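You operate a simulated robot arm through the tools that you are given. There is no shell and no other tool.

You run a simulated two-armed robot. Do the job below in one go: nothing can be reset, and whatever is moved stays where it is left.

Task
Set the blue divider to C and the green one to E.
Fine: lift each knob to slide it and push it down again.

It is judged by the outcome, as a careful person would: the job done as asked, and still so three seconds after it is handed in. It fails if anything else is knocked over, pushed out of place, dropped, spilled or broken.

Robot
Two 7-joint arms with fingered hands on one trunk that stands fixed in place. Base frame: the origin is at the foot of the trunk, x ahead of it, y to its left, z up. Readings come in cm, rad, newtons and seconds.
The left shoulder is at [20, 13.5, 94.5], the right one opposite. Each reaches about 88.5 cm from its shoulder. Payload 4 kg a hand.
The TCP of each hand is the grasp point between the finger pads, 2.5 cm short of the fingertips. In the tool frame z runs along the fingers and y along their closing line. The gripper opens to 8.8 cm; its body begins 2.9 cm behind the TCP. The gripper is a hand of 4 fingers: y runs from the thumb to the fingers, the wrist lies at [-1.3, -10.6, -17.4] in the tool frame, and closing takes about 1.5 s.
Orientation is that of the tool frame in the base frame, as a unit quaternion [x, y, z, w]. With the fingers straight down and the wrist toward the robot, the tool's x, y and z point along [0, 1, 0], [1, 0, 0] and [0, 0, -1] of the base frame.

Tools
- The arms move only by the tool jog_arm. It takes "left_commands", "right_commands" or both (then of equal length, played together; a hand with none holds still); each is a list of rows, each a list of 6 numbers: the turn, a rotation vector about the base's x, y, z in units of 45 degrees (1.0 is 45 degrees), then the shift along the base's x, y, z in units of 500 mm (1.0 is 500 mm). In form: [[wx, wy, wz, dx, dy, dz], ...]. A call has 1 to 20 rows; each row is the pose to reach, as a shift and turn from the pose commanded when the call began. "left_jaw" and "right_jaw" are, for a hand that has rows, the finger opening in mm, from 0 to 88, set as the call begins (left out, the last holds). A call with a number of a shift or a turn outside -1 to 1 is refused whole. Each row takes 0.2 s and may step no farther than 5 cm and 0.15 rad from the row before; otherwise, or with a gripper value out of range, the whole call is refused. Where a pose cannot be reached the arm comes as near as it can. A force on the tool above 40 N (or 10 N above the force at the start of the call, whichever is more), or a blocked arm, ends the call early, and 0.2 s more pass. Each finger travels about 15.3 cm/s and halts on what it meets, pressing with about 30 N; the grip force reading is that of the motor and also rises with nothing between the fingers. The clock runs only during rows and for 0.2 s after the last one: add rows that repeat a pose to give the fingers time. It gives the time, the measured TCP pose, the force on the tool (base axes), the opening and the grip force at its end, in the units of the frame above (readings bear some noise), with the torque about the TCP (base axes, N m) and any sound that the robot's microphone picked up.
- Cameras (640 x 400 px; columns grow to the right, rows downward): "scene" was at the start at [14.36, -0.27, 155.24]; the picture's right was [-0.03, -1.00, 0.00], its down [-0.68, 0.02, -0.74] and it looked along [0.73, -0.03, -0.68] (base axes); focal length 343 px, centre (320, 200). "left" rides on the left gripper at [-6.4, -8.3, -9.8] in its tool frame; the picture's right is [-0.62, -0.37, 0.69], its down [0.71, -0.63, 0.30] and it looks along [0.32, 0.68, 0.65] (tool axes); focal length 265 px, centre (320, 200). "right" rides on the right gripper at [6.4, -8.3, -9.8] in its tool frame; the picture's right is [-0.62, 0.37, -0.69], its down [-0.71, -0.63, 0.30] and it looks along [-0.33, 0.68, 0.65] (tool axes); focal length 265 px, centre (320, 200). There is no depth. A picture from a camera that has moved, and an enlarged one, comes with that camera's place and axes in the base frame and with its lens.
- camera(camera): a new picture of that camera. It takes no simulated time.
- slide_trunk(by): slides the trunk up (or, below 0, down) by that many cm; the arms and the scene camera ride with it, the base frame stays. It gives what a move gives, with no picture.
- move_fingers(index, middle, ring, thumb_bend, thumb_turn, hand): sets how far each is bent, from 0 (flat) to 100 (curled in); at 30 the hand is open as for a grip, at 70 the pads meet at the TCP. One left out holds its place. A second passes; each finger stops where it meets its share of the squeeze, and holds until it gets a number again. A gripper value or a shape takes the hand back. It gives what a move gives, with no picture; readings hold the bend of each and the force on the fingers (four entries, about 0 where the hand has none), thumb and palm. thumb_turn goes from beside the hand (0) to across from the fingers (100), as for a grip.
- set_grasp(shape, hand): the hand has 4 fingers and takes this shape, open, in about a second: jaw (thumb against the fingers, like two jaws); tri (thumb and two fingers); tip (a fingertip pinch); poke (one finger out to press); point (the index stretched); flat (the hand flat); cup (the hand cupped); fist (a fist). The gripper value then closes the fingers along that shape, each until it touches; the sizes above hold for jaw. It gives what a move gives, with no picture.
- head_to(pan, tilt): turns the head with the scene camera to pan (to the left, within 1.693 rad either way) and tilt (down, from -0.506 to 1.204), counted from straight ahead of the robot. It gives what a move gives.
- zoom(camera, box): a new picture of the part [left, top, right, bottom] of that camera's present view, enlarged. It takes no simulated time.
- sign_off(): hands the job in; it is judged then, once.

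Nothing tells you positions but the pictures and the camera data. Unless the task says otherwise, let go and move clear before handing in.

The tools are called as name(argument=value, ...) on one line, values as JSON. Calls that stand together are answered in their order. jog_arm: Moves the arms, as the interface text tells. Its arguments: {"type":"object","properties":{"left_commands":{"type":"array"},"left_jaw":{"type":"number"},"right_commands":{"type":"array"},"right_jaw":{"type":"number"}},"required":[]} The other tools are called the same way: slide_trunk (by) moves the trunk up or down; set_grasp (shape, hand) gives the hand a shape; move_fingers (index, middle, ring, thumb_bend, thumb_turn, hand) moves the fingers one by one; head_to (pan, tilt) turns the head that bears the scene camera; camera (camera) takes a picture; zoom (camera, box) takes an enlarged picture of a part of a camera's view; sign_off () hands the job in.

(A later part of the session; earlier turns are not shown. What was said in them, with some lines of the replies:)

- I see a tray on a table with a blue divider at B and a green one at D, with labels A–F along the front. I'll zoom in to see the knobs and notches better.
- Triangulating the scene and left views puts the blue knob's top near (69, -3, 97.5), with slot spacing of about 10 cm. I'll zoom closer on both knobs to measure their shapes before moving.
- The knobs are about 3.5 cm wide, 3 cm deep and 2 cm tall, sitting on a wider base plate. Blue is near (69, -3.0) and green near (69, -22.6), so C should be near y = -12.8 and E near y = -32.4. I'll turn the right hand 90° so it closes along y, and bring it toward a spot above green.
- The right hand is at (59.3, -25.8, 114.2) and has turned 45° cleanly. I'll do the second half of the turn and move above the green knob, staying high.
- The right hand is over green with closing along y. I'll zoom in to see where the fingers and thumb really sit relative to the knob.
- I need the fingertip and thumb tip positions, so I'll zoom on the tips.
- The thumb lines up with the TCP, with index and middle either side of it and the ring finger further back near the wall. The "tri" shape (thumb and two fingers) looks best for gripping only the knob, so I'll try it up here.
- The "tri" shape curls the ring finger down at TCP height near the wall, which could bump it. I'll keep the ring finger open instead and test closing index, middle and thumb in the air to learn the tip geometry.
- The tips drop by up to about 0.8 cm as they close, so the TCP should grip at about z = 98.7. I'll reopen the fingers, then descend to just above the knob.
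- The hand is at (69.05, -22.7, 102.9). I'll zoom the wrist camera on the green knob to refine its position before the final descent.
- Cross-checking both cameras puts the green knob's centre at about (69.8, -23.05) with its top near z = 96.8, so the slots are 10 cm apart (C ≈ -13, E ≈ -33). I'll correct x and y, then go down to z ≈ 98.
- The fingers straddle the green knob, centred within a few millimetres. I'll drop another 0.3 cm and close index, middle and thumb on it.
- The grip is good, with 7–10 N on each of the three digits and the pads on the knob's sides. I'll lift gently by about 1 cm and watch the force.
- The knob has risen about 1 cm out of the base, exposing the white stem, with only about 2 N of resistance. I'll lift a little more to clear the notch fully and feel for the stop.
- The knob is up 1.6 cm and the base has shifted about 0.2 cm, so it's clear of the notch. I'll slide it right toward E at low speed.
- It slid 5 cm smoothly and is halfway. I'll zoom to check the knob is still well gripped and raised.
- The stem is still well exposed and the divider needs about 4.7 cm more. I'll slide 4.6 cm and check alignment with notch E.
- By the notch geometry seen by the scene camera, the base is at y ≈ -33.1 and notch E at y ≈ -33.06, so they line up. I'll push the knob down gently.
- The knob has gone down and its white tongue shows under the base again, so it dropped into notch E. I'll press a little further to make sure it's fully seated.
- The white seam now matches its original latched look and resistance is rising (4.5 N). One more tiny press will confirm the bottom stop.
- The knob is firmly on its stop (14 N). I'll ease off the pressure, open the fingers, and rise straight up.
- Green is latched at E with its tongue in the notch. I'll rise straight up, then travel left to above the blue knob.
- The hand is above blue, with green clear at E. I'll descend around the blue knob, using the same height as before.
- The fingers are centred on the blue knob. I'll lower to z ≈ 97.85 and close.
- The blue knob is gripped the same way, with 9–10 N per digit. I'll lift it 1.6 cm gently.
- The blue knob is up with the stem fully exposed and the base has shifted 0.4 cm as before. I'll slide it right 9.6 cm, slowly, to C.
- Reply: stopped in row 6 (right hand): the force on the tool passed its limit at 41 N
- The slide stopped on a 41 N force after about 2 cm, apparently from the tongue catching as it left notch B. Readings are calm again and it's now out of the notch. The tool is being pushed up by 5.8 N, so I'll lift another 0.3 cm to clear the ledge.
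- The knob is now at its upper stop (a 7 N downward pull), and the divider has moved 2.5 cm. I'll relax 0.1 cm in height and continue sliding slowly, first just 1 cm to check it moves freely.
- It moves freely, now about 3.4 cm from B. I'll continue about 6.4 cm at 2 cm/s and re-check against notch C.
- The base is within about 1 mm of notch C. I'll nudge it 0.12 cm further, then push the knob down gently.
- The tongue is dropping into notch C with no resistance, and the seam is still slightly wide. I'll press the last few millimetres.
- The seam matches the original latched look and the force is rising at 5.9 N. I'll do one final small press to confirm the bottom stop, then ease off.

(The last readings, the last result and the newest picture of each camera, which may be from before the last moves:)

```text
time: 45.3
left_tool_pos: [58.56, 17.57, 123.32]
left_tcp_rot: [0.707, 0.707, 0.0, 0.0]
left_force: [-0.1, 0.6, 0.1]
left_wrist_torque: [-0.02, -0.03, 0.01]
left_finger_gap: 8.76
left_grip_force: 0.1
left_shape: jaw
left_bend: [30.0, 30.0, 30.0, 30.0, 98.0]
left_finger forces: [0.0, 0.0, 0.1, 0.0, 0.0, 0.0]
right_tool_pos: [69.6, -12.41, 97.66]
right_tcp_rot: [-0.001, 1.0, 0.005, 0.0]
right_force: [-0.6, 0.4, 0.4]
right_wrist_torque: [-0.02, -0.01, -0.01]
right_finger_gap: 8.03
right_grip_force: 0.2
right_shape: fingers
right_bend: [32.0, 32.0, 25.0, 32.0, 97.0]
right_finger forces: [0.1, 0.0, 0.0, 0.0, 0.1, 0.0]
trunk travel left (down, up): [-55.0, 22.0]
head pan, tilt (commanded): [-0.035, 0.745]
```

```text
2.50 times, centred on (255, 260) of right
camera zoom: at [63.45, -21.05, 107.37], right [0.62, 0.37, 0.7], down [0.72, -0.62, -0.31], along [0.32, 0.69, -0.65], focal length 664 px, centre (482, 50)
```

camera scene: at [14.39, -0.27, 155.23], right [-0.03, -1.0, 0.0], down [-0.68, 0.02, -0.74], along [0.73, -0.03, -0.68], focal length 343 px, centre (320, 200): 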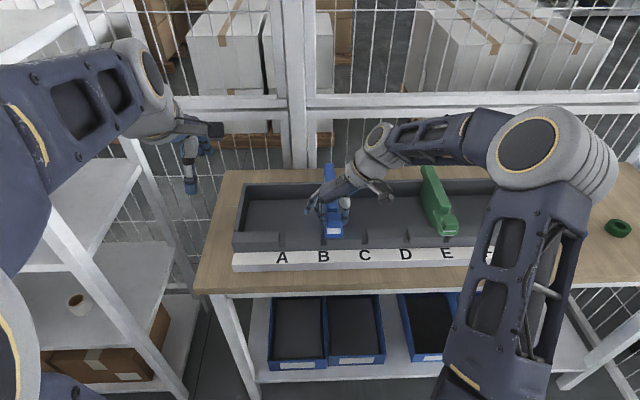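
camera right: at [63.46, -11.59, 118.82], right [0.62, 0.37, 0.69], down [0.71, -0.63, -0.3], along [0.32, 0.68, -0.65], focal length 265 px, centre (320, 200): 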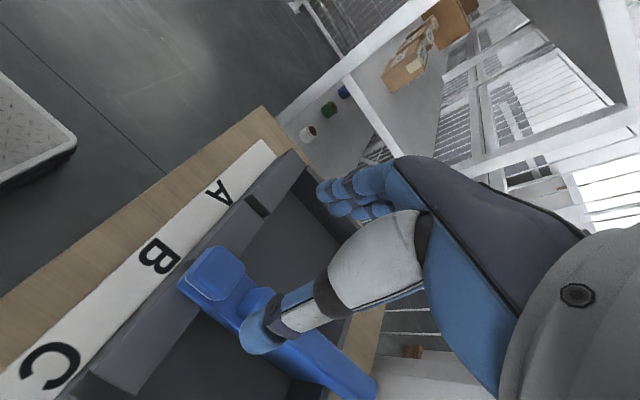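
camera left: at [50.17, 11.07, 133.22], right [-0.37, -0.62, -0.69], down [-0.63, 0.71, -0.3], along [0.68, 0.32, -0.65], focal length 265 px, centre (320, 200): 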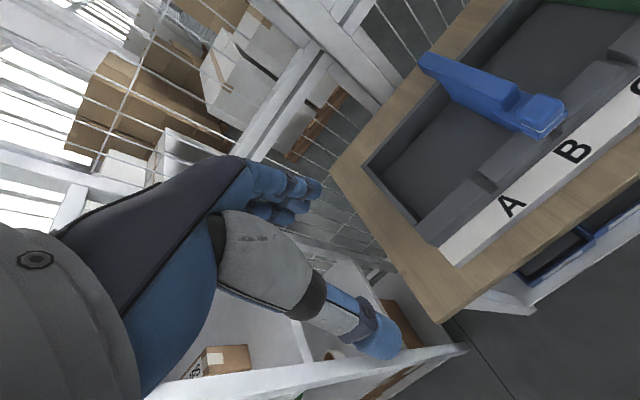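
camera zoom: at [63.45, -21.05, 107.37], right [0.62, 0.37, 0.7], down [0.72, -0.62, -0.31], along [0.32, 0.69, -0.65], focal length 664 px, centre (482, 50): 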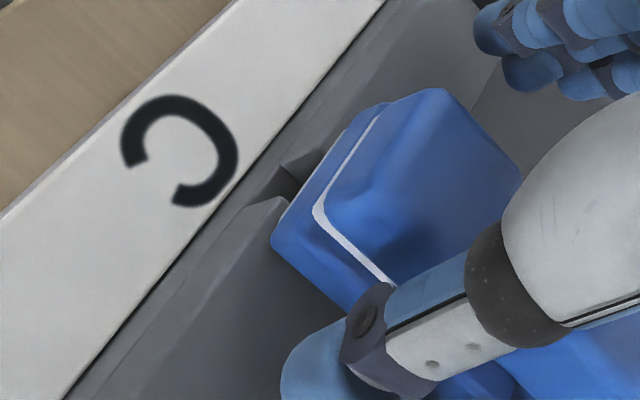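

Blue is latched at C and the fingers are open. I'll rise straight up and pull the hand back clear of the tray, then check everything.

jog_arm(right_commands=[[0, 0, 0, 0, 0, 0.03], [0, 0, 0, 0, 0, 0.08], [0, 0, 0, 0, 0, 0.14], [0, 0, 0, 0, 0, 0.2], [0, 0, 0, 0, 0, 0.26], [0, 0, 0, 0, 0, 0.32], [0, 0, 0, 0, -0.06, 0.34], [0, 0, 0, -0.03, -0.13, 0.34], [0, 0, 0, -0.08, -0.2, 0.34], [0, 0, 0, -0.14, -0.26, 0.34], [0, 0, 0, -0.2, -0.32, 0.34], [0, 0, 0, -0.24, -0.38, 0.34], [0, 0, 0, -0.28, -0.44, 0.34], [0, 0, 0, -0.28, -0.44, 0.34]])

camera(camera="scene")

zoom(camera="scene", box=[220, 150, 420, 275])

zoom(camera="scene", box=[340, 160, 500, 260])

```text
time: 48.3
left_tool_pos: [58.65, 17.49, 123.3]
left_tcp_rot: [0.707, 0.707, 0.0, 0.0]
left_force: [0.2, -0.2, 0.4]
left_wrist_torque: [0.01, 0.04, -0.02]
left_finger_gap: 8.77
left_grip_force: 0.1
left_shape: jaw
left_bend: [30.0, 30.0, 30.0, 30.0, 98.0]
left_finger forces: [0.0, 0.1, 0.0, 0.1, 0.0, 0.0]
right_tool_pos: [55.58, -34.69, 114.78]
right_tcp_rot: [-0.002, 1.0, 0.005, 0.0]
right_force: [-0.2, -0.4, 0.2]
right_wrist_torque: [0.03, -0.01, -0.01]
right_finger_gap: 8.02
right_grip_force: 0.0
right_shape: fingers
right_bend: [32.0, 32.0, 25.0, 32.0, 97.0]
right_finger forces: [0.0, 0.0, 0.1, 0.0, 0.0, 0.0]
trunk travel left (down, up): [-55.0, 22.0]
head pan, tilt (commanded): [-0.035, 0.745]
```

```text
taken
camera scene: at [14.36, -0.27, 155.24], right [-0.03, -1.0, 0.0], down [-0.68, 0.02, -0.74], along [0.73, -0.03, -0.68], focal length 343 px, centre (320, 200)
```

scene: 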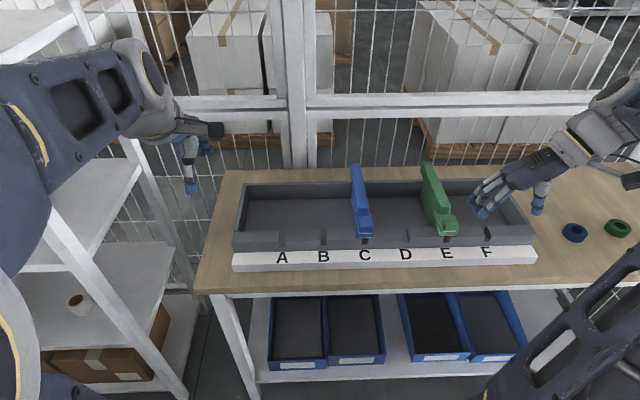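

```text
3.20 times, centred on (320, 212) of scene
camera zoom: at [14.36, -0.27, 155.24], right [-0.03, -1.0, 0.0], down [-0.68, 0.02, -0.74], along [0.73, -0.03, -0.68], focal length 1097 px, centre (320, 160)
```

zoom: 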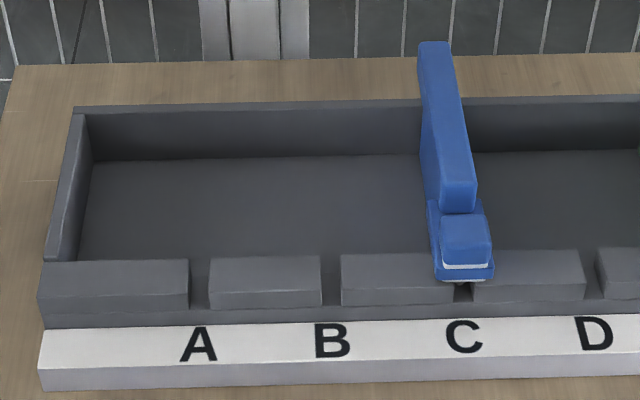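

```text
4.00 times, centred on (420, 210) of scene
camera zoom: at [14.36, -0.27, 155.24], right [-0.03, -1.0, 0.0], down [-0.68, 0.02, -0.74], along [0.73, -0.03, -0.68], focal length 1371 px, centre (-80, 160)
```

zoom: 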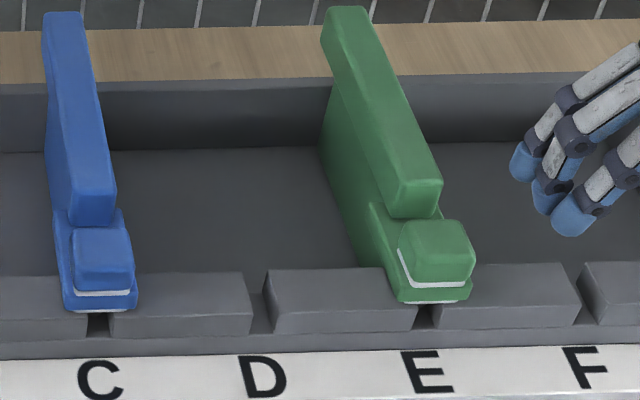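

Blue stands at C and green at E, both latched, and the tray and labels are where they started. I'll take one close look at both seams before handing in.

zoom(camera="scene", box=[336, 205, 392, 240])

zoom(camera="scene", box=[418, 205, 474, 240])

```text
11.43 times, centred on (364, 222) of scene
camera zoom: at [14.36, -0.27, 155.24], right [-0.03, -1.0, 0.0], down [-0.68, 0.02, -0.74], along [0.73, -0.03, -0.68], focal length 3916 px, centre (-183, -57)
```

zoom: 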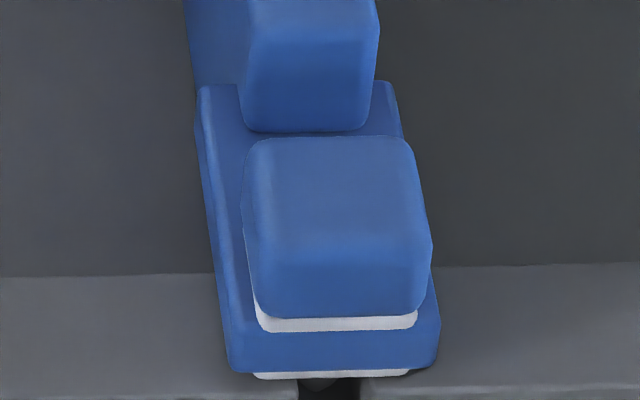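

```text
11.43 times, centred on (446, 222) of scene
camera zoom: at [14.36, -0.27, 155.24], right [-0.03, -1.0, 0.0], down [-0.68, 0.02, -0.74], along [0.73, -0.03, -0.68], focal length 3916 px, centre (-1120, -57)
```

zoom: 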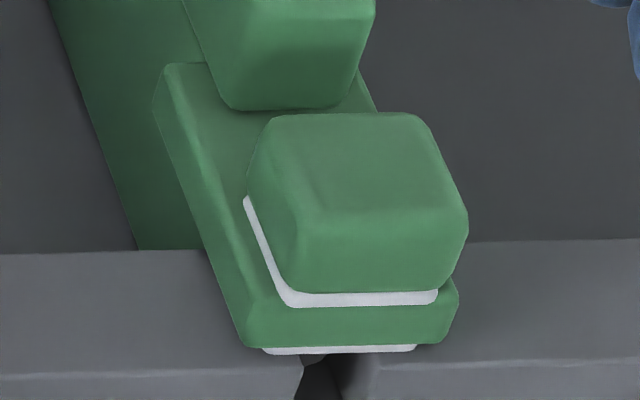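

Both knobs are fully down with the same seam as at the start, their tongues in notches C and E. The hand is clear and nothing else has moved, so I'm handing in.

sign_off()

```text
The job is handed in.
```

The blue divider is now at C and the green one at E. Both knobs are pushed fully down, and the close-up pictures show each tongue in its notch, with the same seam as before the move.

While I slid blue, the arm stopped once on a 41 N force about 2 cm out of B, probably because the tongue caught on the notch edge. I lifted the knob a little higher and it slid the rest of the way freely. The tray and labels were still in their starting positions afterwards.

Both knobs are released, the right hand is clear of the tray, and nothing was knocked over or dropped.
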